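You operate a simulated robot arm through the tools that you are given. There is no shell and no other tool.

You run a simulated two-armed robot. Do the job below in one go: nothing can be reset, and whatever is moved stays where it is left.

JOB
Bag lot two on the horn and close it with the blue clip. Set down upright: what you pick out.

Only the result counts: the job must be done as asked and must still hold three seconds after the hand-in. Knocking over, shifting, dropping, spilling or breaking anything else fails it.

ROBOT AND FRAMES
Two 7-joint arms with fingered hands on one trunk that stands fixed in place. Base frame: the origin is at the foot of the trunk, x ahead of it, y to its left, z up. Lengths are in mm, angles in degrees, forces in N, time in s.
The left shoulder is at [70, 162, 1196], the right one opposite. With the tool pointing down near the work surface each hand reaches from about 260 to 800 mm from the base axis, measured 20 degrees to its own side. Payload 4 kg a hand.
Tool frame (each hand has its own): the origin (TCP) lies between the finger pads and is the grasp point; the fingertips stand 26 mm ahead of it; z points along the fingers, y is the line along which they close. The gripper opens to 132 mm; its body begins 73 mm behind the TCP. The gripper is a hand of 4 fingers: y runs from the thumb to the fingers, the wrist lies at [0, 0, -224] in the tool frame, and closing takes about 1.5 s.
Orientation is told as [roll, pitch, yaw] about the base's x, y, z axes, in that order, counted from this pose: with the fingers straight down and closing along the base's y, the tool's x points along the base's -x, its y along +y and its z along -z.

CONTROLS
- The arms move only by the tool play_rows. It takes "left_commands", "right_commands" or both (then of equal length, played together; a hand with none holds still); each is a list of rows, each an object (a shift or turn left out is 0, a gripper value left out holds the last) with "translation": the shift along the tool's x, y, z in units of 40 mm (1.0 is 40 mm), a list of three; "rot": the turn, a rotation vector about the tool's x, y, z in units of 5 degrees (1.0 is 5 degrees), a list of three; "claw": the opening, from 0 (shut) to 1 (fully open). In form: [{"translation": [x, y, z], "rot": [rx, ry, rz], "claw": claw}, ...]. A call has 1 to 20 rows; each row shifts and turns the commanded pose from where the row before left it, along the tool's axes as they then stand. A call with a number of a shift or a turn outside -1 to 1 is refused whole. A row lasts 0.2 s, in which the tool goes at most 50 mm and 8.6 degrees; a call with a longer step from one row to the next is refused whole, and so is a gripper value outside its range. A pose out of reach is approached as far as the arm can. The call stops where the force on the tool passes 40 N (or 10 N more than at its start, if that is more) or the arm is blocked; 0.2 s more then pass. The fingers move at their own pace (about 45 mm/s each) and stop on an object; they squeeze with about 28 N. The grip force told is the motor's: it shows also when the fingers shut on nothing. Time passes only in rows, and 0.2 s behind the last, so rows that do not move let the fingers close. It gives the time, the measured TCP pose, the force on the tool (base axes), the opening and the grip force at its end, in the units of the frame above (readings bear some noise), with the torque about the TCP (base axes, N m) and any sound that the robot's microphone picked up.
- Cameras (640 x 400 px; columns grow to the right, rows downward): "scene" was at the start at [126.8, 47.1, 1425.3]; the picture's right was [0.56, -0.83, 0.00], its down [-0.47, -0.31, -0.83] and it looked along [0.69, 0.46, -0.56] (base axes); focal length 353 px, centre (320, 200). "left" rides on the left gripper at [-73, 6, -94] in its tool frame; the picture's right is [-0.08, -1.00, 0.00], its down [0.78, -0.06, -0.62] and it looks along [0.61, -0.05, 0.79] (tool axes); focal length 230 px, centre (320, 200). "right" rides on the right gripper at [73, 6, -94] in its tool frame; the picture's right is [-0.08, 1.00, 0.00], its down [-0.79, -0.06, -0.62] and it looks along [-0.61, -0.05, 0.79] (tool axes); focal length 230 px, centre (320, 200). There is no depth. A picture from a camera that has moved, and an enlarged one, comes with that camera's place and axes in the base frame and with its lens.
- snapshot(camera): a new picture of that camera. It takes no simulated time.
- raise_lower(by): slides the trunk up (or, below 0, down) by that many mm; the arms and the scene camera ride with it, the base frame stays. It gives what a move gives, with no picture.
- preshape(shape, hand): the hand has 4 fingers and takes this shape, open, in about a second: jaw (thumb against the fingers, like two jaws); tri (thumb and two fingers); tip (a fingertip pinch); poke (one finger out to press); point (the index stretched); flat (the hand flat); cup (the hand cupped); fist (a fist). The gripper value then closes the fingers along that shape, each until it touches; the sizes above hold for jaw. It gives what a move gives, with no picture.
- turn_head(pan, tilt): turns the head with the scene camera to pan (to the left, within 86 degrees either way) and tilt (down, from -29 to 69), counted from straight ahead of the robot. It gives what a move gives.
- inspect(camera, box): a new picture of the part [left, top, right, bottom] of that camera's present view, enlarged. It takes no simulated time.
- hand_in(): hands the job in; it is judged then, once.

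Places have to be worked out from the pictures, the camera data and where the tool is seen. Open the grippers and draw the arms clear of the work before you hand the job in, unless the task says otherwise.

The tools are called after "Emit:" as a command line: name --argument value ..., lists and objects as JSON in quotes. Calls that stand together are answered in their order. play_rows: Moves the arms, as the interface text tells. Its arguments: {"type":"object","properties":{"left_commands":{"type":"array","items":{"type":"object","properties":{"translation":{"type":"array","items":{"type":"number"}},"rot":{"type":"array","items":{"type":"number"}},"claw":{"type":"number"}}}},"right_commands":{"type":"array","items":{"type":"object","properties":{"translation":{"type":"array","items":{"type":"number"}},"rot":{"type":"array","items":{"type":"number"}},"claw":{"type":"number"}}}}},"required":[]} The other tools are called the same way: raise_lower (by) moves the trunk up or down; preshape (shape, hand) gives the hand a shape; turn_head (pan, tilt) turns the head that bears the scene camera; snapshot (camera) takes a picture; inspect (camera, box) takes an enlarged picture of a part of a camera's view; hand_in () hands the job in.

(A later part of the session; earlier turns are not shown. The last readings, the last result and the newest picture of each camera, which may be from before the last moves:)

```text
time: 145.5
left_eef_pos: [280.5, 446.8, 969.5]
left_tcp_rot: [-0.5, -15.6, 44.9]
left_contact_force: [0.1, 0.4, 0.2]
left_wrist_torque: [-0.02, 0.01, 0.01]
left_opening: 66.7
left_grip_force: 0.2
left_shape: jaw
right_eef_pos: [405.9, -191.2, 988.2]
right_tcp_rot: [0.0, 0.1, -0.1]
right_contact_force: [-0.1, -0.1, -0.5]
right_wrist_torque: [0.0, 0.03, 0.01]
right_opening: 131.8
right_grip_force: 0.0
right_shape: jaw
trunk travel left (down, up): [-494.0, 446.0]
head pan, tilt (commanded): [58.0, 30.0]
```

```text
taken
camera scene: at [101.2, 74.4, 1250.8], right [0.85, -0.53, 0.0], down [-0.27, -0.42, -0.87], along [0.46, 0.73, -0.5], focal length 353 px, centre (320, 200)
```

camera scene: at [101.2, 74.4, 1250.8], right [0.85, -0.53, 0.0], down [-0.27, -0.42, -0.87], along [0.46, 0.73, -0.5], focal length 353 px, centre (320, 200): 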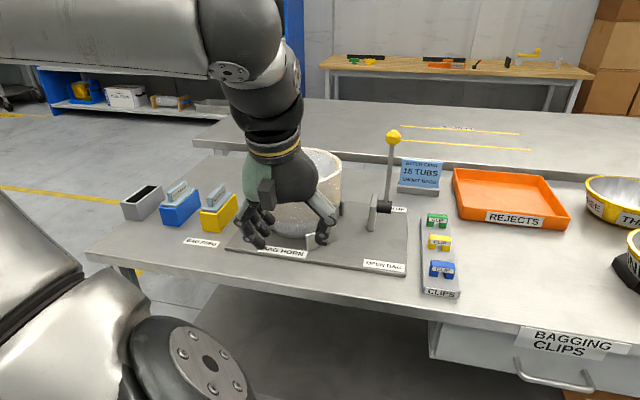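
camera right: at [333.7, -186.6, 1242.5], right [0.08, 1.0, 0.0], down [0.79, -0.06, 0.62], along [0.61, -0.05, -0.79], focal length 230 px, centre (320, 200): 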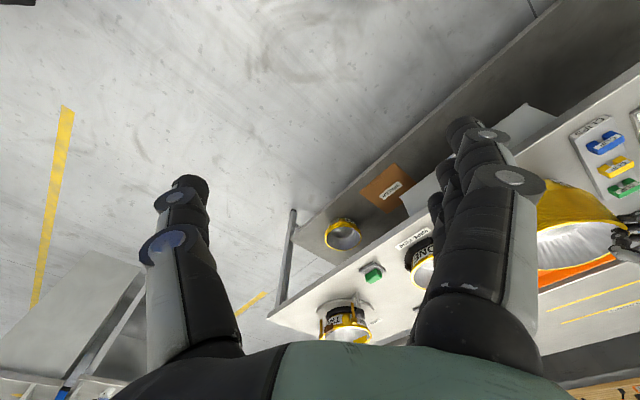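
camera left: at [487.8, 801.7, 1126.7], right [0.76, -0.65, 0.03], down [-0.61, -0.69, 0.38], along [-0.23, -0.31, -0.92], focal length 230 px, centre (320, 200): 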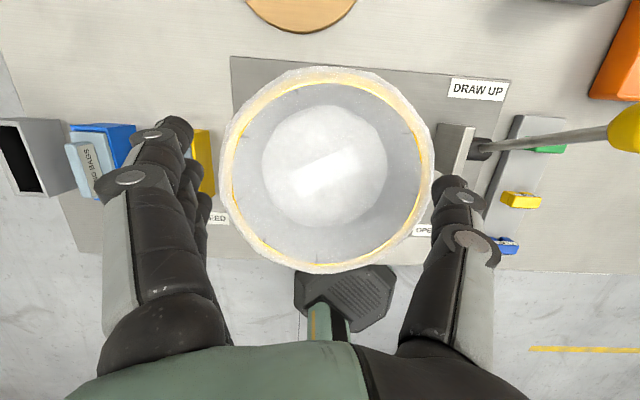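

The hand is in the line of sight. I'll slide it to the right (in front of the bench) to clear the view.

Emit:
play_rows --left_commands '[{"translation": [0.2, -0.9, 0]}, {"translation": [0.2, -0.9, 0]}, {"translation": [0.2, -0.9, 0]}, {"translation": [0.1, -0.9, 0]}, {"translation": [0, -0.9, 0]}]'

Emit:
snapshot --camera "scene"

Emit:
inspect --camera "scene" --box '[220, 120, 420, 280]'

```text
time: 146.7
left_eef_pos: [391.3, 298.0, 964.2]
left_tcp_rot: [-0.4, -15.6, 45.0]
left_contact_force: [0.0, -0.1, 0.2]
left_wrist_torque: [0.01, 0.04, -0.01]
left_opening: 66.6
left_grip_force: 0.1
left_shape: jaw
right_eef_pos: [407.8, -193.2, 987.3]
right_tcp_rot: [-0.1, 0.0, 0.0]
right_contact_force: [0.7, 0.2, 0.1]
right_wrist_torque: [-0.02, 0.02, 0.02]
right_opening: 131.7
right_grip_force: 0.1
right_shape: jaw
trunk travel left (down, up): [-494.0, 446.0]
head pan, tilt (commanded): [58.0, 30.0]
```

```text
taken
camera scene: at [102.9, 74.0, 1250.7], right [0.85, -0.53, 0.0], down [-0.27, -0.42, -0.87], along [0.46, 0.73, -0.5], focal length 353 px, centre (320, 200)
```

scene: 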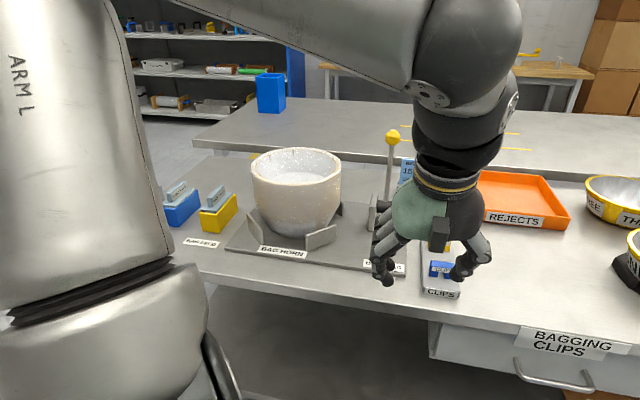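

```text
2.50 times, centred on (320, 200) of scene
camera zoom: at [102.9, 74.0, 1250.7], right [0.85, -0.53, 0.0], down [-0.27, -0.42, -0.87], along [0.46, 0.73, -0.5], focal length 882 px, centre (320, 200)
```

zoom: 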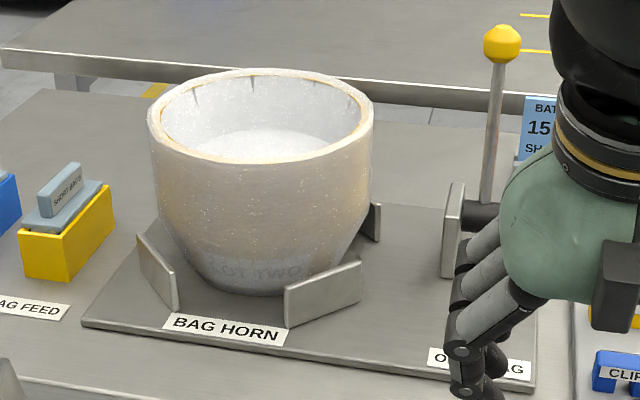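

Emit:
inspect --camera "scene" --box '[240, 135, 350, 185]'

Emit:
inspect --camera "scene" --box '[245, 140, 305, 178]'

Emit:
inspect --camera "scene" --box '[290, 140, 350, 178]'

```text
5.82 times, centred on (295, 160) of scene
camera zoom: at [102.9, 74.0, 1250.7], right [0.85, -0.53, 0.0], down [-0.27, -0.42, -0.87], along [0.46, 0.73, -0.5], focal length 2053 px, centre (466, 433)
```

zoom: 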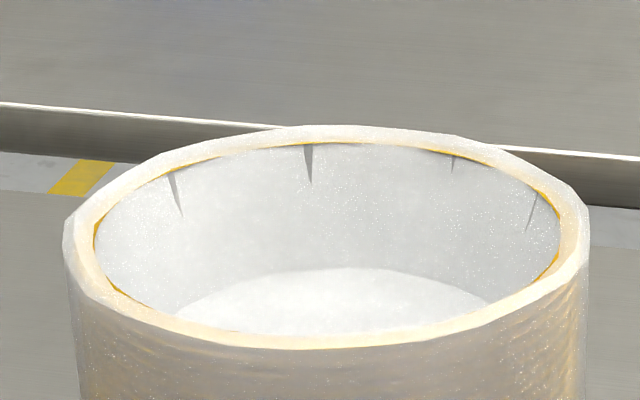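

```text
10.53 times, centred on (275, 159) of scene
camera zoom: at [102.9, 74.0, 1250.7], right [0.85, -0.53, 0.0], down [-0.27, -0.42, -0.87], along [0.46, 0.73, -0.5], focal length 3715 px, centre (794, 632)
```

zoom: 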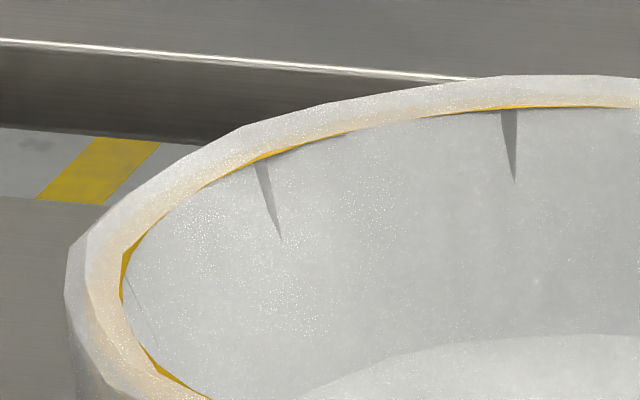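

```text
10.53 times, centred on (320, 159) of scene
camera zoom: at [102.9, 74.0, 1250.7], right [0.85, -0.53, 0.0], down [-0.27, -0.42, -0.87], along [0.46, 0.73, -0.5], focal length 3715 px, centre (320, 632)
```

zoom: 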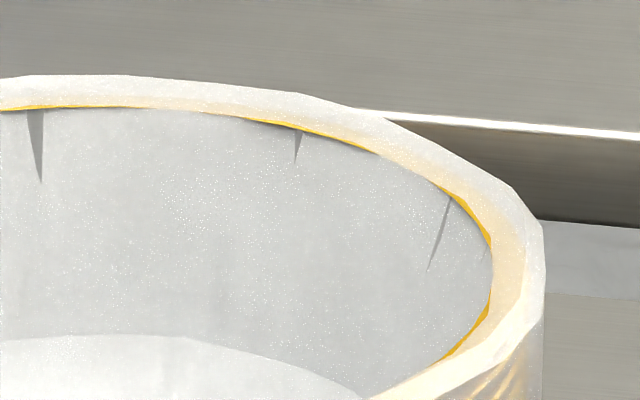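

The film lines the stack inside and out and dips to the top tub's floor, with the white strip at its centre ([451, 737], z≈857, ~84×28 mm) – evidently the mouth fold where the clip belongs. Next I'll fetch the blue clip: raise the trunk, straighten the hand to vertical and hover over the clip.

Emit:
raise_lower --by 100

Emit:
play_rows --left_commands '[{"rot": [0, 1, 0], "claw": 0.6}, {"rot": [0, 1, 0]}, {"rot": [0, 1, 0]}, {"translation": [-0.9, -0.27, 0.4]}, {"translation": [-0.9, -0.27, 0.5]}, {"translation": [-0.9, -0.27, 0.5]}, {"translation": [-0.9, -0.27, 0.5]}, {"translation": [-0.9, -0.27, 0.5]}, {"translation": [-0.7, -0.2, 0.3]}, {}]'

Emit:
turn_head --pan 38 --tilt 42

Emit:
snapshot --camera "left"

Emit:
snapshot --camera "scene"

```text
time: 148.0
left_eef_pos: [389.5, 299.2, 1062.6]
left_tcp_rot: [-0.5, -15.8, 44.9]
left_contact_force: [-0.7, 0.4, -0.3]
left_wrist_torque: [0.03, -0.01, 0.0]
left_opening: 66.6
left_grip_force: 0.1
left_shape: jaw
right_eef_pos: [405.9, -192.7, 1088.9]
right_tcp_rot: [0.0, 0.1, -0.1]
right_contact_force: [0.7, -1.0, -0.7]
right_wrist_torque: [0.02, -0.02, -0.04]
right_opening: 131.9
right_grip_force: 0.1
right_shape: jaw
trunk travel left (down, up): [-594.0, 346.0]
head pan, tilt (commanded): [58.0, 30.0]
```

```text
time: 150.2
left_eef_pos: [582.5, 402.7, 958.8]
left_tcp_rot: [-0.4, -0.7, 44.8]
left_contact_force: [-0.1, 0.0, -0.2]
left_wrist_torque: [0.0, -0.02, -0.01]
left_opening: 78.9
left_grip_force: 0.0
left_shape: jaw
right_eef_pos: [405.5, -192.9, 1088.3]
right_tcp_rot: [0.0, 0.0, 0.1]
right_contact_force: [0.3, 0.3, 0.2]
right_wrist_torque: [0.0, -0.01, -0.01]
right_opening: 131.8
right_grip_force: 0.0
right_shape: jaw
trunk travel left (down, up): [-594.0, 346.0]
head pan, tilt (commanded): [58.0, 30.0]
```

```text
time: 151.1
left_eef_pos: [583.3, 401.8, 958.8]
left_tcp_rot: [-0.4, -0.7, 44.8]
left_contact_force: [0.3, -0.1, -1.1]
left_wrist_torque: [0.02, 0.03, 0.01]
left_opening: 78.8
left_grip_force: 0.1
left_shape: jaw
right_eef_pos: [406.2, -191.9, 1086.7]
right_tcp_rot: [0.0, 0.0, 0.1]
right_contact_force: [0.1, 0.5, 0.0]
right_wrist_torque: [0.0, 0.04, -0.03]
right_opening: 131.6
right_grip_force: 0.0
right_shape: jaw
trunk travel left (down, up): [-594.0, 346.0]
head pan, tilt (commanded): [38.0, 42.0]
```

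```text
taken
camera left: at [630.3, 457.7, 1053.4], right [0.76, -0.65, 0.01], down [-0.52, -0.6, 0.61], along [-0.39, -0.46, -0.79], focal length 230 px, centre (320, 200)
```

left: 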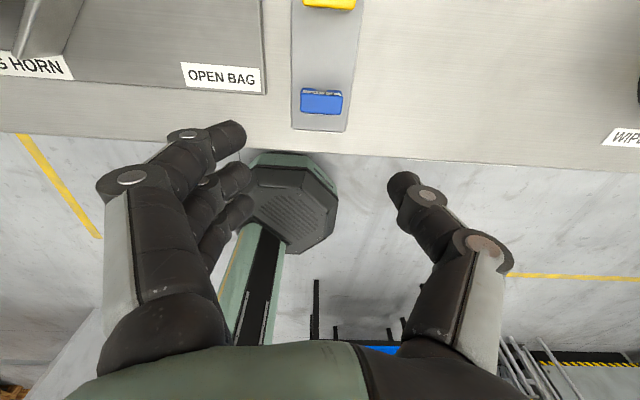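

```text
taken
camera scene: at [119.4, 49.4, 1332.6], right [0.62, -0.79, 0.0], down [-0.53, -0.41, -0.74], along [0.59, 0.46, -0.67], focal length 353 px, centre (320, 200)
```

scene: 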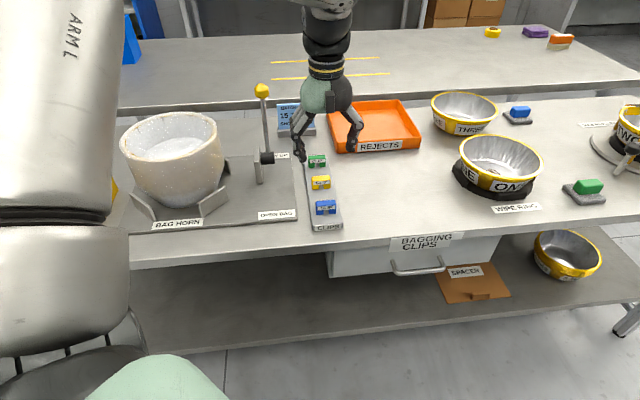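

The hand is vertical right over the clips. I'll zoom both views on the blue clip to fix its exact place and size.

Emit:
inspect --camera "scene" --box '[305, 190, 345, 235]'

Emit:
inspect --camera "left" --box '[280, 70, 360, 140]'

```text
8.89 times, centred on (325, 212) of scene
camera zoom: at [119.4, 49.4, 1332.6], right [0.62, -0.79, 0.0], down [-0.53, -0.41, -0.74], along [0.59, 0.46, -0.67], focal length 3137 px, centre (276, 89)
```

zoom: 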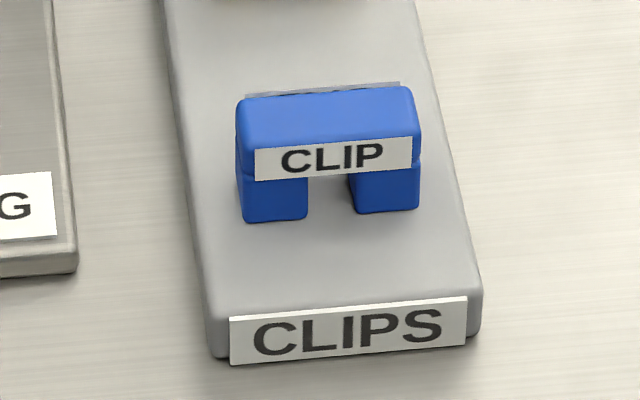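

```text
5.71 times, centred on (320, 105) of left
camera zoom: at [630.3, 457.7, 1053.4], right [0.76, -0.65, 0.01], down [-0.52, -0.6, 0.61], along [-0.39, -0.46, -0.79], focal length 1315 px, centre (320, 743)
```

zoom: 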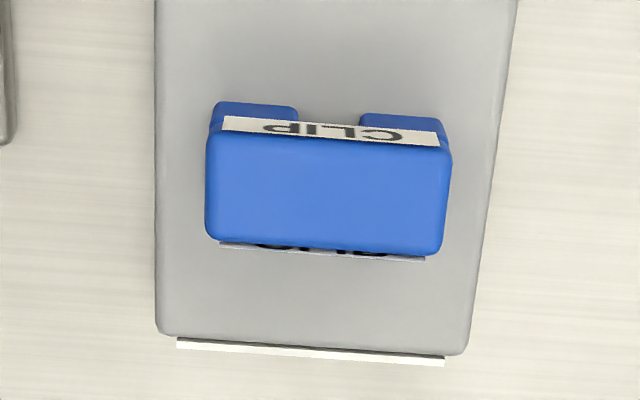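

The blue clip's top is at about [590, 402, 794], 45 × 20 × 29 mm, standing on the rack at z≈765. I'll centre the hand on it and lower with the trunk to just above it.

Emit:
play_rows --left_commands '[{"translation": [-0.13, -0.1, 0]}, {}, {}]'

Emit:
raise_lower --by -110

Emit:
snapshot --camera "left"

Emit:
inspect --camera "scene" --box '[270, 80, 390, 180]'

```text
time: 151.8
left_eef_pos: [588.5, 403.2, 958.9]
left_tcp_rot: [-0.4, -0.7, 44.8]
left_contact_force: [-0.2, 0.0, -0.1]
left_wrist_torque: [0.02, -0.01, -0.01]
left_opening: 78.8
left_grip_force: 0.0
left_shape: jaw
right_eef_pos: [406.6, -192.1, 1087.7]
right_tcp_rot: [0.0, 0.0, 0.0]
right_contact_force: [-0.2, -0.3, 0.1]
right_wrist_torque: [-0.01, -0.01, 0.01]
right_opening: 131.7
right_grip_force: 0.1
right_shape: jaw
trunk travel left (down, up): [-594.0, 346.0]
head pan, tilt (commanded): [38.0, 42.0]
```

```text
time: 153.3
left_eef_pos: [588.6, 403.9, 848.4]
left_tcp_rot: [-0.4, -0.7, 44.8]
left_contact_force: [-0.2, -0.1, 0.3]
left_wrist_torque: [-0.02, 0.01, 0.0]
left_opening: 79.0
left_grip_force: 0.0
left_shape: jaw
right_eef_pos: [406.2, -191.6, 978.0]
right_tcp_rot: [-0.1, 0.0, 0.1]
right_contact_force: [-0.7, 0.6, -0.6]
right_wrist_torque: [-0.01, 0.01, -0.03]
right_opening: 131.7
right_grip_force: 0.1
right_shape: jaw
trunk travel left (down, up): [-484.0, 456.0]
head pan, tilt (commanded): [38.0, 42.0]
```

```text
taken
camera left: at [636.5, 459.0, 943.8], right [0.76, -0.65, 0.01], down [-0.52, -0.6, 0.61], along [-0.39, -0.46, -0.79], focal length 230 px, centre (320, 200)
```

left: 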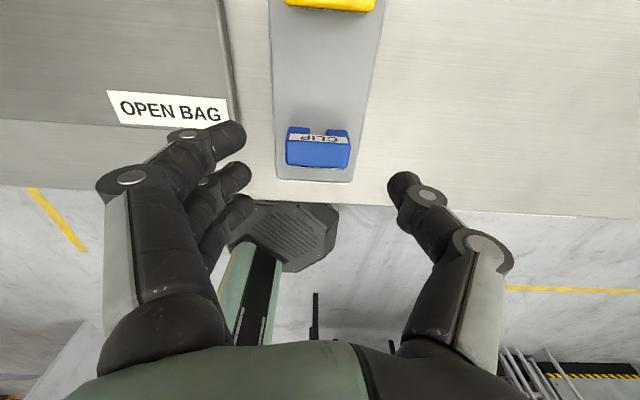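

```text
4.00 times, centred on (330, 130) of scene
camera zoom: at [119.0, 49.2, 1222.6], right [0.62, -0.79, 0.0], down [-0.53, -0.41, -0.74], along [0.59, 0.46, -0.67], focal length 1412 px, centre (280, 480)
```

zoom: 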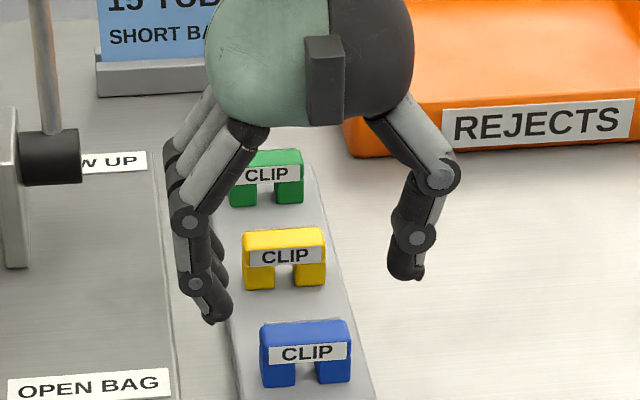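

The clip is centred between thumb and fingers. I'll lower the last 50 mm and close on the clip's two ends.

Emit:
raise_lower --by -49

Emit:
snapshot --camera "left"

```text
time: 154.2
left_eef_pos: [590.1, 403.8, 799.3]
left_tcp_rot: [-0.4, -0.7, 44.7]
left_contact_force: [-0.1, 0.7, -1.0]
left_wrist_torque: [0.0, -0.01, 0.01]
left_opening: 78.8
left_grip_force: 0.0
left_shape: jaw
right_eef_pos: [405.0, -192.5, 928.4]
right_tcp_rot: [0.1, 0.0, 0.0]
right_contact_force: [0.4, 0.2, 0.4]
right_wrist_torque: [0.03, 0.02, 0.02]
right_opening: 131.5
right_grip_force: 0.1
right_shape: jaw
trunk travel left (down, up): [-435.0, 505.0]
head pan, tilt (commanded): [38.0, 42.0]
```

```text
taken
camera left: at [636.4, 459.0, 894.7], right [0.76, -0.65, 0.01], down [-0.52, -0.6, 0.61], along [-0.39, -0.46, -0.79], focal length 230 px, centre (320, 200)
```

left: 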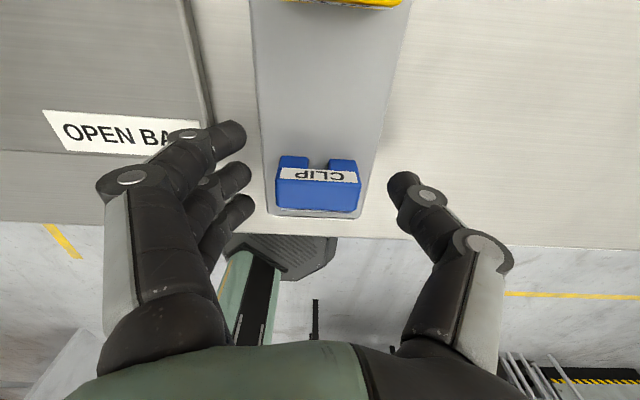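

Clip is squarely between the pads. Closing the grip now.

Emit:
play_rows --left_commands '[{"claw": 0}, {}, {}, {}, {}, {}, {}, {}]'

Emit:
snapshot --camera "left"

Emit:
inspect --camera "scene" --box '[270, 60, 390, 160]'

```text
time: 156.0
left_eef_pos: [589.6, 403.4, 801.2]
left_tcp_rot: [-0.4, -0.7, 44.8]
left_contact_force: [2.2, -0.8, 3.3]
left_wrist_torque: [0.02, 0.06, 0.02]
left_opening: 18.7
left_grip_force: 27.8
left_shape: jaw
right_eef_pos: [406.2, -193.4, 929.4]
right_tcp_rot: [0.0, 0.0, -0.1]
right_contact_force: [-0.3, 0.0, 1.2]
right_wrist_torque: [0.03, -0.04, 0.03]
right_opening: 131.7
right_grip_force: 0.1
right_shape: jaw
trunk travel left (down, up): [-435.0, 505.0]
head pan, tilt (commanded): [38.0, 42.0]
```

```text
taken
camera left: at [636.7, 458.5, 895.2], right [0.76, -0.65, 0.01], down [-0.52, -0.6, 0.61], along [-0.39, -0.46, -0.79], focal length 230 px, centre (320, 200)
```

left: 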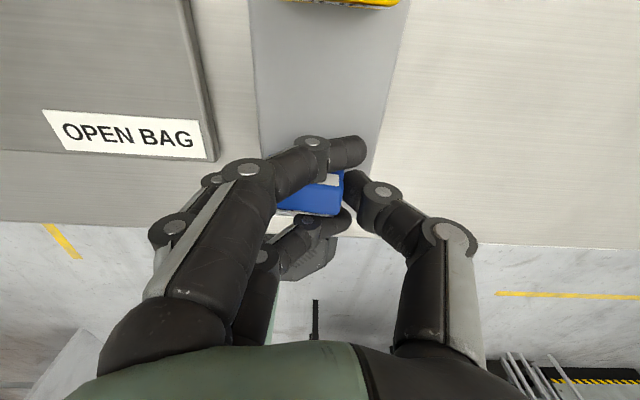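

```text
4.00 times, centred on (330, 110) of scene
camera zoom: at [119.0, 48.8, 1173.6], right [0.62, -0.79, 0.0], down [-0.53, -0.41, -0.74], along [0.59, 0.46, -0.67], focal length 1412 px, centre (280, 560)
```

zoom: 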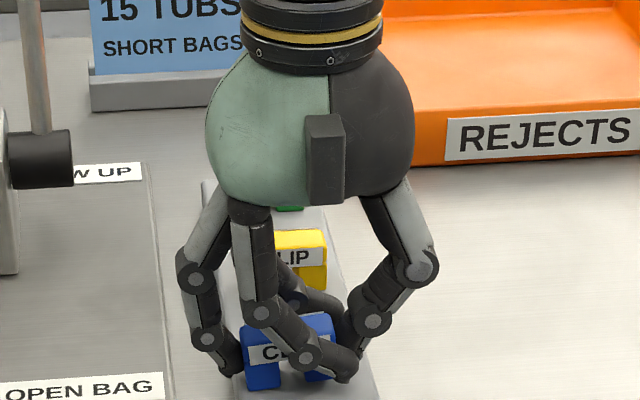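

The fingers wrap the clip: middle finger and thumb on its ends, the outer fingers in front and behind. I'll lift 40 mm and check it comes along.

Emit:
raise_lower --by 40

Emit:
inspect --camera "scene" --box '[270, 70, 390, 200]'

Emit:
inspect --camera "left" --box '[220, 100, 420, 260]'

```text
time: 156.8
left_eef_pos: [589.2, 403.2, 839.8]
left_tcp_rot: [-0.4, -0.7, 44.8]
left_contact_force: [-0.2, 0.0, -0.2]
left_wrist_torque: [-0.01, -0.01, 0.01]
left_opening: 18.8
left_grip_force: 28.2
left_shape: jaw
right_eef_pos: [406.1, -192.7, 968.5]
right_tcp_rot: [0.0, 0.1, 0.0]
right_contact_force: [0.3, -0.7, 0.0]
right_wrist_torque: [0.03, 0.02, -0.04]
right_opening: 131.9
right_grip_force: 0.1
right_shape: jaw
trunk travel left (down, up): [-475.0, 465.0]
head pan, tilt (commanded): [38.0, 42.0]
```

```text
3.08 times, centred on (330, 135) of scene
camera zoom: at [119.6, 49.3, 1213.5], right [0.62, -0.79, 0.0], down [-0.53, -0.41, -0.74], along [0.59, 0.46, -0.67], focal length 1086 px, centre (289, 400)
```

zoom: 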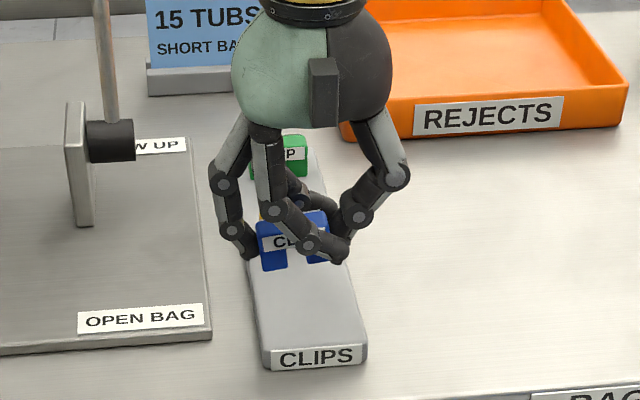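

```text
2.50 times, centred on (320, 180) of left
camera zoom: at [636.8, 459.2, 934.2], right [0.76, -0.65, 0.01], down [-0.52, -0.6, 0.61], along [-0.39, -0.46, -0.79], focal length 575 px, centre (320, 250)
```

zoom: 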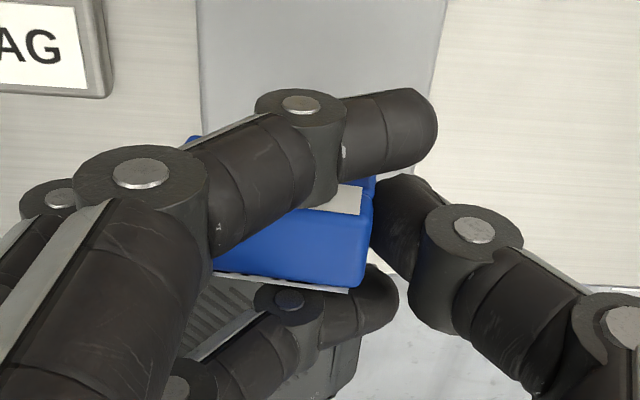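

The blue clip is lifted cleanly and caged in the hand. I'll raise it 150 mm with the trunk, then carry it across to above the bag (passing in front of the lever).

Emit:
raise_lower --by 150

Emit:
play_rows --left_commands '[{"translation": [-0.3, 0.8, 0], "claw": 0}, {"translation": [-0.4, 0.9, 0]}, {"translation": [-0.4, 0.9, 0]}, {"translation": [-0.4, 0.9, 0]}, {"translation": [-0.4, 0.9, 0]}, {"translation": [-0.4, 0.9, 0]}, {"translation": [-0.4, 0.9, 0]}, {"translation": [-0.4, 0.9, 0]}, {"translation": [-0.4, 0.8, 0]}, {}]'

Emit:
turn_head --pan 52 --tilt 42

Emit:
snapshot --camera "left"

Emit:
snapshot --camera "scene"

```text
time: 158.6
left_eef_pos: [589.7, 403.4, 988.6]
left_tcp_rot: [-0.4, -0.7, 44.8]
left_contact_force: [-0.4, 0.0, 0.3]
left_wrist_torque: [0.01, -0.01, 0.02]
left_opening: 18.4
left_grip_force: 28.2
left_shape: jaw
right_eef_pos: [405.7, -191.7, 1119.1]
right_tcp_rot: [-0.1, 0.1, 0.1]
right_contact_force: [0.1, -0.3, 0.0]
right_wrist_torque: [-0.02, 0.01, -0.03]
right_opening: 131.8
right_grip_force: 0.0
right_shape: jaw
trunk travel left (down, up): [-625.0, 315.0]
head pan, tilt (commanded): [38.0, 42.0]
```

```text
time: 160.8
left_eef_pos: [463.8, 726.5, 989.4]
left_tcp_rot: [-0.4, -0.6, 44.8]
left_contact_force: [-0.5, 0.6, -1.1]
left_wrist_torque: [-0.01, 0.0, 0.0]
left_opening: 18.6
left_grip_force: 28.2
left_shape: jaw
right_eef_pos: [405.9, -193.3, 1118.6]
right_tcp_rot: [0.1, 0.0, 0.1]
right_contact_force: [-0.4, -0.6, -0.1]
right_wrist_torque: [0.01, -0.01, -0.01]
right_opening: 131.9
right_grip_force: 0.1
right_shape: jaw
trunk travel left (down, up): [-625.0, 315.0]
head pan, tilt (commanded): [38.0, 42.0]
```

```text
time: 161.5
left_eef_pos: [463.8, 726.2, 987.8]
left_tcp_rot: [-0.4, -0.7, 44.8]
left_contact_force: [-0.1, 0.1, 1.0]
left_wrist_torque: [0.02, 0.04, -0.03]
left_opening: 19.0
left_grip_force: 28.6
left_shape: jaw
right_eef_pos: [406.3, -192.9, 1118.2]
right_tcp_rot: [0.0, 0.0, 0.1]
right_contact_force: [-0.1, -0.8, -0.8]
right_wrist_torque: [0.0, 0.01, 0.01]
right_opening: 131.7
right_grip_force: 0.0
right_shape: jaw
trunk travel left (down, up): [-625.0, 315.0]
head pan, tilt (commanded): [52.0, 42.0]
```

```text
taken
camera left: at [511.2, 782.2, 1083.0], right [0.76, -0.65, 0.01], down [-0.52, -0.6, 0.61], along [-0.39, -0.46, -0.79], focal length 230 px, centre (320, 200)
```

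left: 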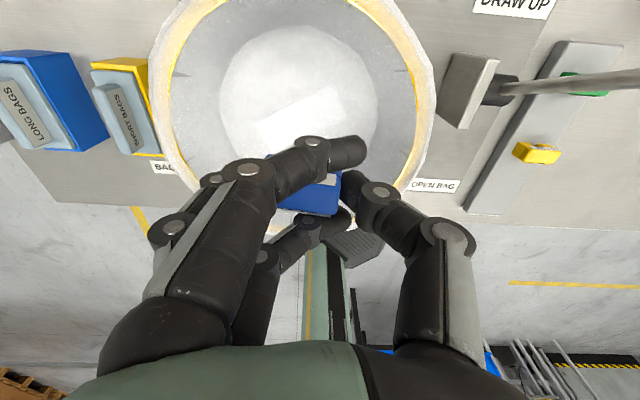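

```text
taken
camera scene: at [104.9, 63.8, 1363.5], right [0.79, -0.62, 0.0], down [-0.41, -0.53, -0.74], along [0.46, 0.59, -0.67], focal length 353 px, centre (320, 200)
```

scene: 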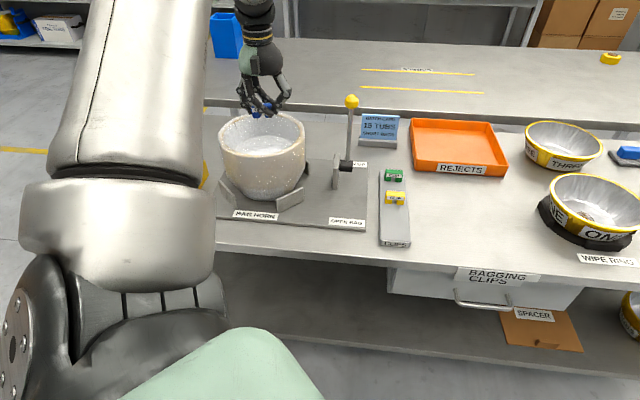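

The clip is above the bag. I'll zoom on the white strip in the left camera to measure its centre and direction relative to the hand.

Emit:
inspect --camera "left" --box '[200, 20, 400, 220]'

Emit:
inspect --camera "scene" --box '[205, 80, 325, 210]'

```text
2.00 times, centred on (300, 120) of left
camera zoom: at [511.2, 782.2, 1083.0], right [0.76, -0.65, 0.01], down [-0.52, -0.6, 0.61], along [-0.39, -0.46, -0.79], focal length 460 px, centre (360, 360)
```

zoom: 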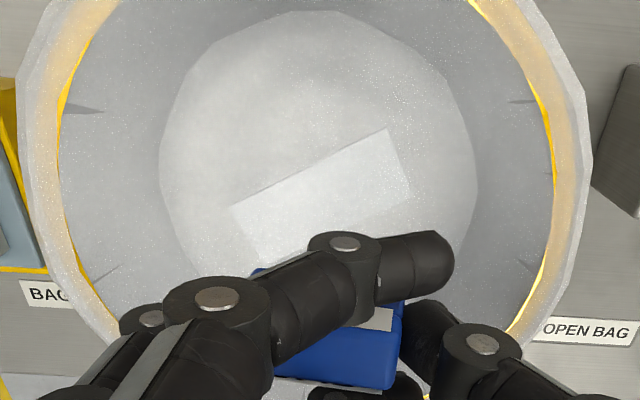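

```text
3.08 times, centred on (265, 145) of scene
camera zoom: at [104.9, 63.8, 1363.5], right [0.79, -0.62, 0.0], down [-0.41, -0.53, -0.74], along [0.46, 0.59, -0.67], focal length 1086 px, centre (489, 369)
```

zoom: 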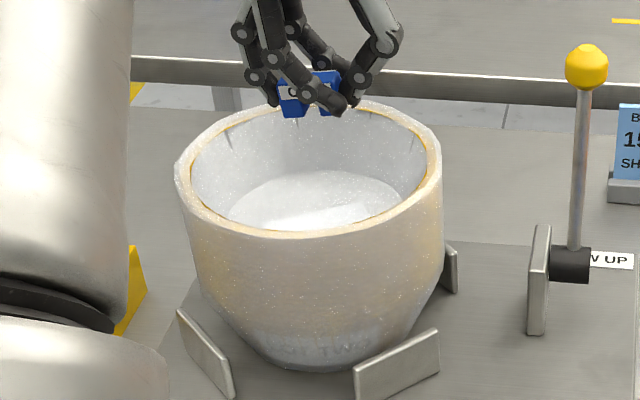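

The strip's centre is consistently at about [450, 737] with its long axis at −16°. I'll zoom in further to see if it carries any text.

Emit:
inspect --camera "left" --box '[250, 75, 350, 145]'

Emit:
inspect --camera "scene" --box '[240, 130, 300, 165]'

```text
5.71 times, centred on (300, 110) of left
camera zoom: at [511.2, 782.2, 1083.0], right [0.76, -0.65, 0.01], down [-0.52, -0.6, 0.61], along [-0.39, -0.46, -0.79], focal length 1315 px, centre (434, 714)
```

zoom: 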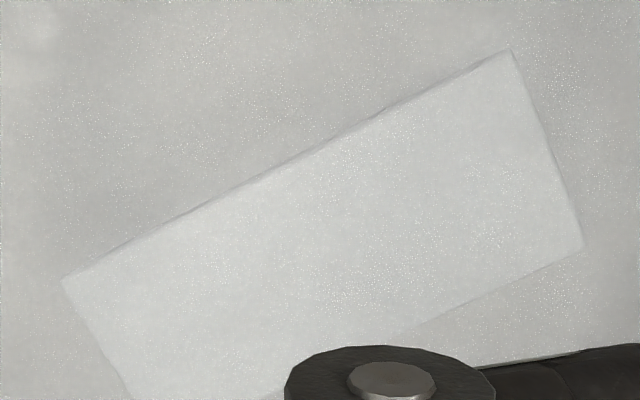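

```text
10.67 times, centred on (270, 148) of scene
camera zoom: at [104.9, 63.8, 1363.5], right [0.79, -0.62, 0.0], down [-0.41, -0.53, -0.74], along [0.46, 0.59, -0.67], focal length 3764 px, centre (853, 760)
```

zoom: 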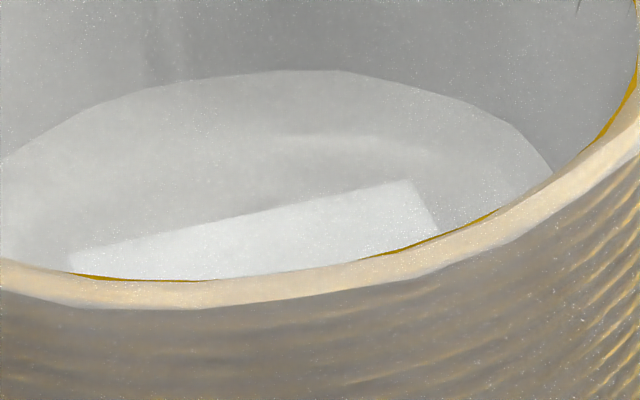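

The strip is a thin slab of folded film, ~82 × 33 mm, lying centred in the mouth. I'll turn the hand 30° so the clip lies along it and fine-position over its centre.

Emit:
play_rows --left_commands '[{"rot": [0, 0, -1], "claw": 0}, {"rot": [0, 0, -1]}, {"rot": [0, 0, -1]}, {"rot": [0, 0, -1]}, {"rot": [0, 0, -1]}, {"rot": [0, 0, -1]}, {"translation": [-0.12, 0.105, 0]}, {}, {}]'

Emit:
snapshot --camera "left"

Emit:
inspect --camera "left" --box '[200, 40, 420, 260]'

```text
time: 163.5
left_eef_pos: [462.5, 732.6, 988.6]
left_tcp_rot: [-0.8, -0.5, 74.9]
left_contact_force: [0.2, -0.3, 0.8]
left_wrist_torque: [-0.03, 0.02, -0.02]
left_opening: 18.8
left_grip_force: 27.6
left_shape: jaw
right_eef_pos: [406.0, -192.1, 1118.3]
right_tcp_rot: [0.0, 0.0, 0.0]
right_contact_force: [0.2, -0.1, -0.8]
right_wrist_torque: [0.0, 0.04, 0.02]
right_opening: 132.1
right_grip_force: 0.0
right_shape: jaw
trunk travel left (down, up): [-625.0, 315.0]
head pan, tilt (commanded): [52.0, 42.0]
```

```text
taken
camera left: at [475.5, 804.5, 1082.7], right [0.98, -0.19, 0.01], down [-0.15, -0.78, 0.61], along [-0.1, -0.6, -0.79], focal length 230 px, centre (320, 200)
```

left: 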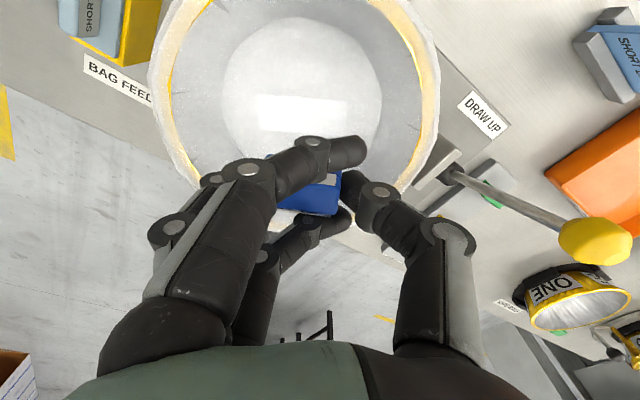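

```text
1.82 times, centred on (310, 150) of left
camera zoom: at [475.5, 804.5, 1082.7], right [0.98, -0.19, 0.01], down [-0.15, -0.78, 0.61], along [-0.1, -0.6, -0.79], focal length 418 px, centre (338, 291)
```

zoom: 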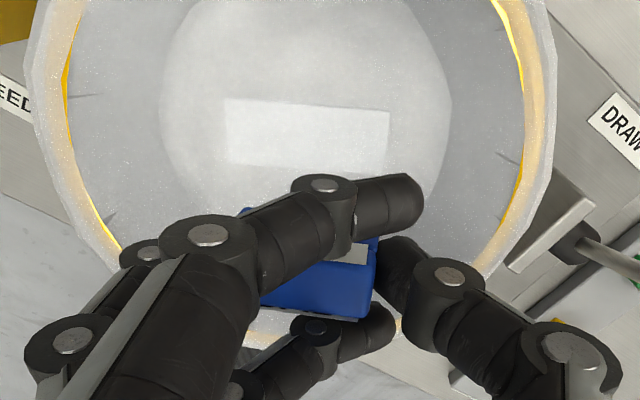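

The clip now lies parallel to the strip and within ~3 mm of its centre. I'll trim that and lower into the mouth with the trunk, stopping short to check.

Emit:
play_rows --left_commands '[{"translation": [-0.047, 0.06, 0], "claw": 0}, {}, {}]'

Emit:
raise_lower --by -75

Emit:
snapshot --camera "left"

Emit:
inspect --camera "scene" --box '[200, 50, 330, 180]'

```text
time: 164.3
left_eef_pos: [460.4, 735.1, 989.1]
left_tcp_rot: [-0.6, -0.4, 74.8]
left_contact_force: [0.7, -0.7, -1.4]
left_wrist_torque: [0.0, 0.03, 0.01]
left_opening: 18.6
left_grip_force: 28.4
left_shape: jaw
right_eef_pos: [405.3, -193.2, 1118.9]
right_tcp_rot: [0.0, -0.1, 0.0]
right_contact_force: [-0.1, -0.2, -0.1]
right_wrist_torque: [-0.02, 0.01, -0.02]
right_opening: 131.9
right_grip_force: 0.0
right_shape: jaw
trunk travel left (down, up): [-625.0, 315.0]
head pan, tilt (commanded): [52.0, 42.0]
```

```text
time: 165.4
left_eef_pos: [461.0, 734.3, 913.4]
left_tcp_rot: [-0.6, -0.4, 74.7]
left_contact_force: [-0.3, -1.6, -0.1]
left_wrist_torque: [-0.01, 0.02, -0.02]
left_opening: 19.1
left_grip_force: 28.5
left_shape: jaw
right_eef_pos: [404.6, -192.7, 1044.0]
right_tcp_rot: [0.0, 0.0, -0.1]
right_contact_force: [1.1, 0.3, 0.6]
right_wrist_torque: [0.0, 0.0, 0.0]
right_opening: 131.5
right_grip_force: 0.1
right_shape: jaw
trunk travel left (down, up): [-550.0, 390.0]
head pan, tilt (commanded): [52.0, 42.0]
```

```text
taken
camera left: at [473.8, 806.6, 1008.4], right [0.98, -0.19, 0.01], down [-0.16, -0.78, 0.61], along [-0.1, -0.6, -0.79], focal length 230 px, centre (320, 200)
```

left: 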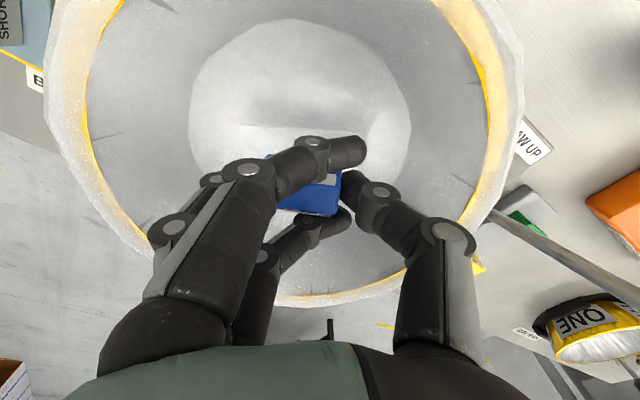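

```text
3.08 times, centred on (265, 115) of scene
camera zoom: at [104.6, 63.7, 1288.6], right [0.79, -0.62, 0.0], down [-0.41, -0.53, -0.74], along [0.46, 0.59, -0.67], focal length 1086 px, centre (489, 462)
```

zoom: 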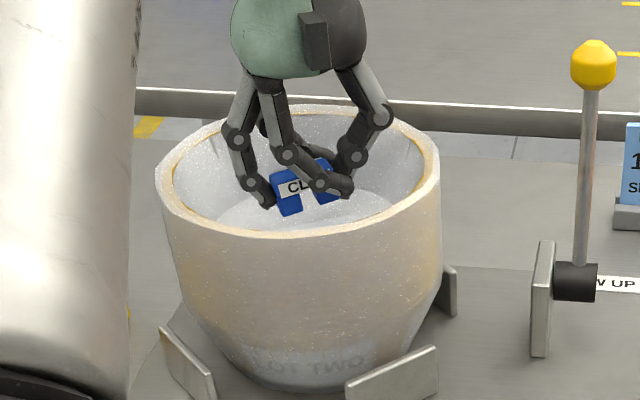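

The clip hovers about 20 mm above the strip, inside the mouth. I'll lower in small steps until it touches.

Emit:
raise_lower --by -12

Emit:
raise_lower --by -4

Emit:
raise_lower --by -3

```text
time: 166.0
left_eef_pos: [459.8, 735.4, 901.9]
left_tcp_rot: [-0.6, -0.4, 74.9]
left_contact_force: [0.2, 0.0, -0.2]
left_wrist_torque: [0.01, -0.03, -0.02]
left_opening: 19.0
left_grip_force: 28.5
left_shape: jaw
right_eef_pos: [405.4, -193.4, 1031.3]
right_tcp_rot: [0.0, 0.0, 0.0]
right_contact_force: [0.2, -0.2, 0.9]
right_wrist_torque: [0.0, 0.02, -0.02]
right_opening: 131.6
right_grip_force: 0.1
right_shape: jaw
trunk travel left (down, up): [-538.0, 402.0]
head pan, tilt (commanded): [52.0, 42.0]
```

```text
time: 166.6
left_eef_pos: [460.7, 734.2, 897.3]
left_tcp_rot: [-0.7, -0.5, 74.7]
left_contact_force: [-0.1, 0.3, 0.0]
left_wrist_torque: [0.02, 0.0, 0.04]
left_opening: 18.7
left_grip_force: 28.2
left_shape: jaw
right_eef_pos: [405.9, -192.8, 1028.8]
right_tcp_rot: [0.0, 0.0, 0.0]
right_contact_force: [0.1, 0.2, -1.1]
right_wrist_torque: [0.02, 0.02, -0.01]
right_opening: 131.8
right_grip_force: 0.0
right_shape: jaw
trunk travel left (down, up): [-534.0, 406.0]
head pan, tilt (commanded): [52.0, 42.0]
```

```text
time: 167.1
left_eef_pos: [460.6, 735.1, 895.5]
left_tcp_rot: [-0.8, -0.3, 74.7]
left_contact_force: [0.4, -0.3, -0.8]
left_wrist_torque: [-0.02, 0.0, 0.0]
left_opening: 19.0
left_grip_force: 28.2
left_shape: jaw
right_eef_pos: [406.4, -193.1, 1024.4]
right_tcp_rot: [0.0, 0.1, 0.0]
right_contact_force: [1.1, 0.5, 0.6]
right_wrist_torque: [-0.01, 0.01, -0.01]
right_opening: 132.2
right_grip_force: 0.0
right_shape: jaw
trunk travel left (down, up): [-531.0, 409.0]
head pan, tilt (commanded): [52.0, 42.0]
```

No contact yet at TCP z ≈ 895. I'll keep stepping down.

Emit:
raise_lower --by -3

Emit:
raise_lower --by -3

Emit:
inspect --camera "scene" --box '[200, 40, 330, 170]'

```text
time: 167.6
left_eef_pos: [460.4, 733.9, 891.6]
left_tcp_rot: [-0.7, -0.4, 74.9]
left_contact_force: [-0.4, -0.9, 0.1]
left_wrist_torque: [0.01, 0.02, 0.0]
left_opening: 18.8
left_grip_force: 28.0
left_shape: jaw
right_eef_pos: [405.8, -192.3, 1022.0]
right_tcp_rot: [0.0, 0.0, 0.1]
right_contact_force: [0.0, -1.3, 0.1]
right_wrist_torque: [0.02, 0.0, 0.01]
right_opening: 132.1
right_grip_force: 0.1
right_shape: jaw
trunk travel left (down, up): [-528.0, 412.0]
head pan, tilt (commanded): [52.0, 42.0]
```

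```text
time: 168.1
left_eef_pos: [461.7, 734.2, 889.4]
left_tcp_rot: [-0.6, -0.4, 74.8]
left_contact_force: [0.0, -0.2, 0.4]
left_wrist_torque: [0.06, 0.01, -0.02]
left_opening: 18.9
left_grip_force: 28.1
left_shape: jaw
right_eef_pos: [405.8, -192.1, 1018.9]
right_tcp_rot: [0.0, 0.0, 0.0]
right_contact_force: [0.3, 0.0, -0.1]
right_wrist_torque: [0.01, -0.01, 0.01]
right_opening: 131.9
right_grip_force: 0.0
right_shape: jaw
trunk travel left (down, up): [-525.0, 415.0]
head pan, tilt (commanded): [52.0, 42.0]
```

```text
3.08 times, centred on (265, 105) of scene
camera zoom: at [104.8, 63.7, 1263.5], right [0.79, -0.62, 0.0], down [-0.41, -0.53, -0.74], along [0.46, 0.59, -0.67], focal length 1086 px, centre (489, 492)
```

zoom: 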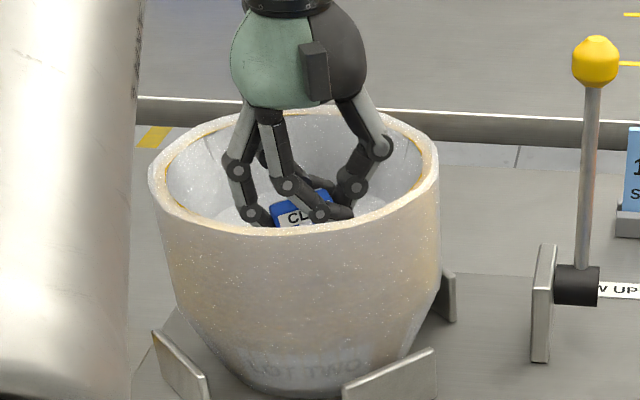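

Slight hint of contact (small torque). Another couple of millimetres.

Emit:
raise_lower --by -2

Emit:
raise_lower --by -2

```text
time: 168.7
left_eef_pos: [459.5, 734.5, 886.1]
left_tcp_rot: [-0.8, -0.4, 74.8]
left_contact_force: [-0.1, 0.2, -0.4]
left_wrist_torque: [0.03, 0.03, -0.02]
left_opening: 18.8
left_grip_force: 28.4
left_shape: jaw
right_eef_pos: [405.4, -192.9, 1018.3]
right_tcp_rot: [0.0, 0.0, 0.0]
right_contact_force: [-0.8, 0.0, -0.5]
right_wrist_torque: [0.0, -0.05, -0.01]
right_opening: 131.9
right_grip_force: 0.0
right_shape: jaw
trunk travel left (down, up): [-523.0, 417.0]
head pan, tilt (commanded): [52.0, 42.0]
```

```text
time: 169.2
left_eef_pos: [460.2, 735.4, 884.6]
left_tcp_rot: [-0.7, -0.4, 74.8]
left_contact_force: [-0.4, 0.4, -0.9]
left_wrist_torque: [-0.01, 0.0, 0.01]
left_opening: 18.6
left_grip_force: 27.5
left_shape: jaw
right_eef_pos: [406.3, -192.7, 1015.3]
right_tcp_rot: [0.0, -0.1, 0.1]
right_contact_force: [0.9, -0.3, 0.4]
right_wrist_torque: [0.01, 0.01, 0.01]
right_opening: 131.7
right_grip_force: 0.0
right_shape: jaw
trunk travel left (down, up): [-521.0, 419.0]
head pan, tilt (commanded): [52.0, 42.0]
```

Still free. I'll continue down in 2–3 mm steps until the force rises.

Emit:
raise_lower --by -2

Emit:
raise_lower --by -2

Emit:
raise_lower --by -2

Emit:
snapshot --camera "left"

```text
time: 169.7
left_eef_pos: [460.3, 734.4, 883.9]
left_tcp_rot: [-0.8, -0.4, 74.8]
left_contact_force: [-0.3, -0.2, -0.1]
left_wrist_torque: [-0.01, 0.0, -0.04]
left_opening: 18.8
left_grip_force: 28.1
left_shape: jaw
right_eef_pos: [405.2, -191.8, 1012.9]
right_tcp_rot: [0.0, 0.0, 0.0]
right_contact_force: [0.0, 0.2, 0.0]
right_wrist_torque: [-0.05, 0.01, -0.02]
right_opening: 131.6
right_grip_force: 0.1
right_shape: jaw
trunk travel left (down, up): [-519.0, 421.0]
head pan, tilt (commanded): [52.0, 42.0]
```

```text
time: 170.2
left_eef_pos: [460.9, 734.0, 881.9]
left_tcp_rot: [-0.8, -0.5, 74.8]
left_contact_force: [0.4, 0.1, 5.3]
left_wrist_torque: [0.06, 0.15, -0.05]
left_opening: 18.9
left_grip_force: 27.8
left_shape: jaw
right_eef_pos: [404.3, -192.8, 1010.5]
right_tcp_rot: [-0.1, 0.0, 0.0]
right_contact_force: [0.6, -0.4, -0.5]
right_wrist_torque: [-0.02, -0.04, 0.03]
right_opening: 131.8
right_grip_force: 0.1
right_shape: jaw
trunk travel left (down, up): [-517.0, 423.0]
head pan, tilt (commanded): [52.0, 42.0]
```

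```text
time: 170.7
left_eef_pos: [460.9, 733.3, 881.2]
left_tcp_rot: [-0.8, -0.6, 74.7]
left_contact_force: [1.0, 0.5, 10.4]
left_wrist_torque: [0.12, 0.3, -0.11]
left_opening: 19.0
left_grip_force: 28.0
left_shape: jaw
right_eef_pos: [406.3, -193.5, 1009.6]
right_tcp_rot: [-0.1, 0.0, -0.1]
right_contact_force: [-0.2, -1.0, -0.6]
right_wrist_torque: [0.0, 0.0, 0.01]
right_opening: 131.9
right_grip_force: 0.0
right_shape: jaw
trunk travel left (down, up): [-515.0, 425.0]
head pan, tilt (commanded): [52.0, 42.0]
```

```text
taken
camera left: at [474.0, 805.7, 975.6], right [0.98, -0.19, 0.01], down [-0.16, -0.78, 0.61], along [-0.1, -0.6, -0.79], focal length 230 px, centre (320, 200)
```

left: 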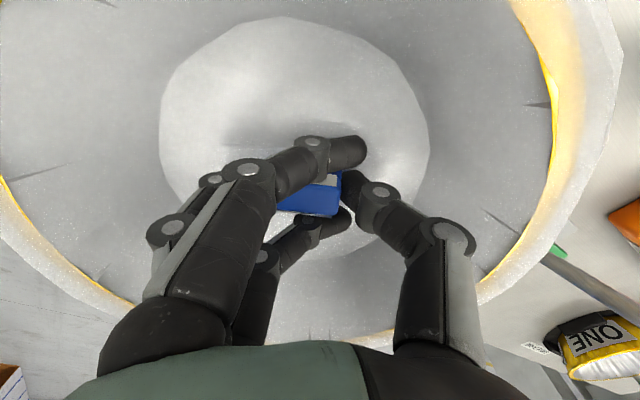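

Contact: the clip's feet rest on the mouth's floor (10 N). I'll ease up 1 mm and open the hand slowly so the clip stays put.

Emit:
raise_lower --by 1.5

Emit:
play_rows --left_commands '[{"claw": 0.2}, {}, {}, {"claw": 0.35}, {}, {}, {"claw": 0.5}, {}, {}, {}]'

Emit:
snapshot --camera "left"

Emit:
inspect --camera "scene" --box '[200, 40, 330, 170]'

```text
time: 171.2
left_eef_pos: [460.7, 733.9, 881.7]
left_tcp_rot: [-0.8, -0.4, 74.7]
left_contact_force: [2.1, 2.7, 8.6]
left_wrist_torque: [0.09, 0.18, -0.05]
left_opening: 18.8
left_grip_force: 28.0
left_shape: jaw
right_eef_pos: [406.6, -192.8, 1011.1]
right_tcp_rot: [0.1, 0.0, -0.1]
right_contact_force: [0.5, -1.1, -0.3]
right_wrist_torque: [0.0, 0.0, -0.03]
right_opening: 131.8
right_grip_force: 0.0
right_shape: jaw
trunk travel left (down, up): [-516.0, 424.0]
head pan, tilt (commanded): [52.0, 42.0]
```

```text
time: 173.4
left_eef_pos: [460.8, 735.5, 879.9]
left_tcp_rot: [-0.7, -0.3, 74.8]
left_contact_force: [-0.2, 1.2, 0.9]
left_wrist_torque: [0.01, -0.04, -0.03]
left_opening: 65.3
left_grip_force: 0.1
left_shape: jaw
right_eef_pos: [405.7, -192.7, 1010.3]
right_tcp_rot: [0.1, 0.0, 0.1]
right_contact_force: [-0.5, 0.2, -0.1]
right_wrist_torque: [-0.01, -0.01, -0.01]
right_opening: 132.0
right_grip_force: 0.1
right_shape: jaw
trunk travel left (down, up): [-516.0, 424.0]
head pan, tilt (commanded): [52.0, 42.0]
```

```text
taken
camera left: at [473.9, 806.6, 974.8], right [0.98, -0.19, 0.01], down [-0.15, -0.78, 0.61], along [-0.1, -0.6, -0.79], focal length 230 px, centre (320, 200)
```

left: 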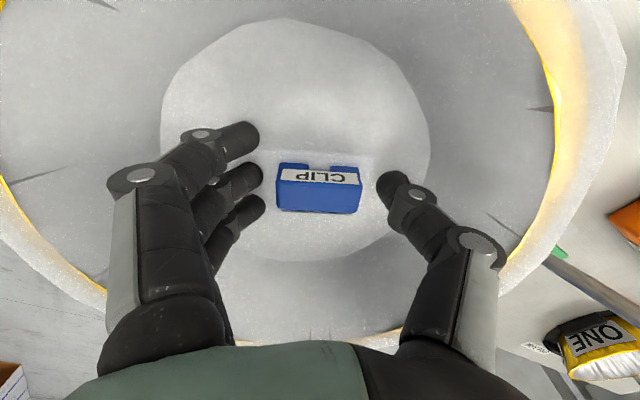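

```text
3.08 times, centred on (265, 105) of scene
camera zoom: at [104.8, 63.7, 1255.0], right [0.79, -0.62, 0.0], down [-0.41, -0.53, -0.74], along [0.46, 0.59, -0.67], focal length 1086 px, centre (489, 492)
```

zoom: 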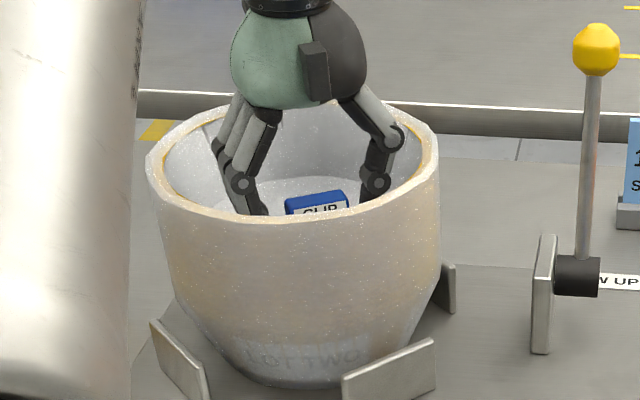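

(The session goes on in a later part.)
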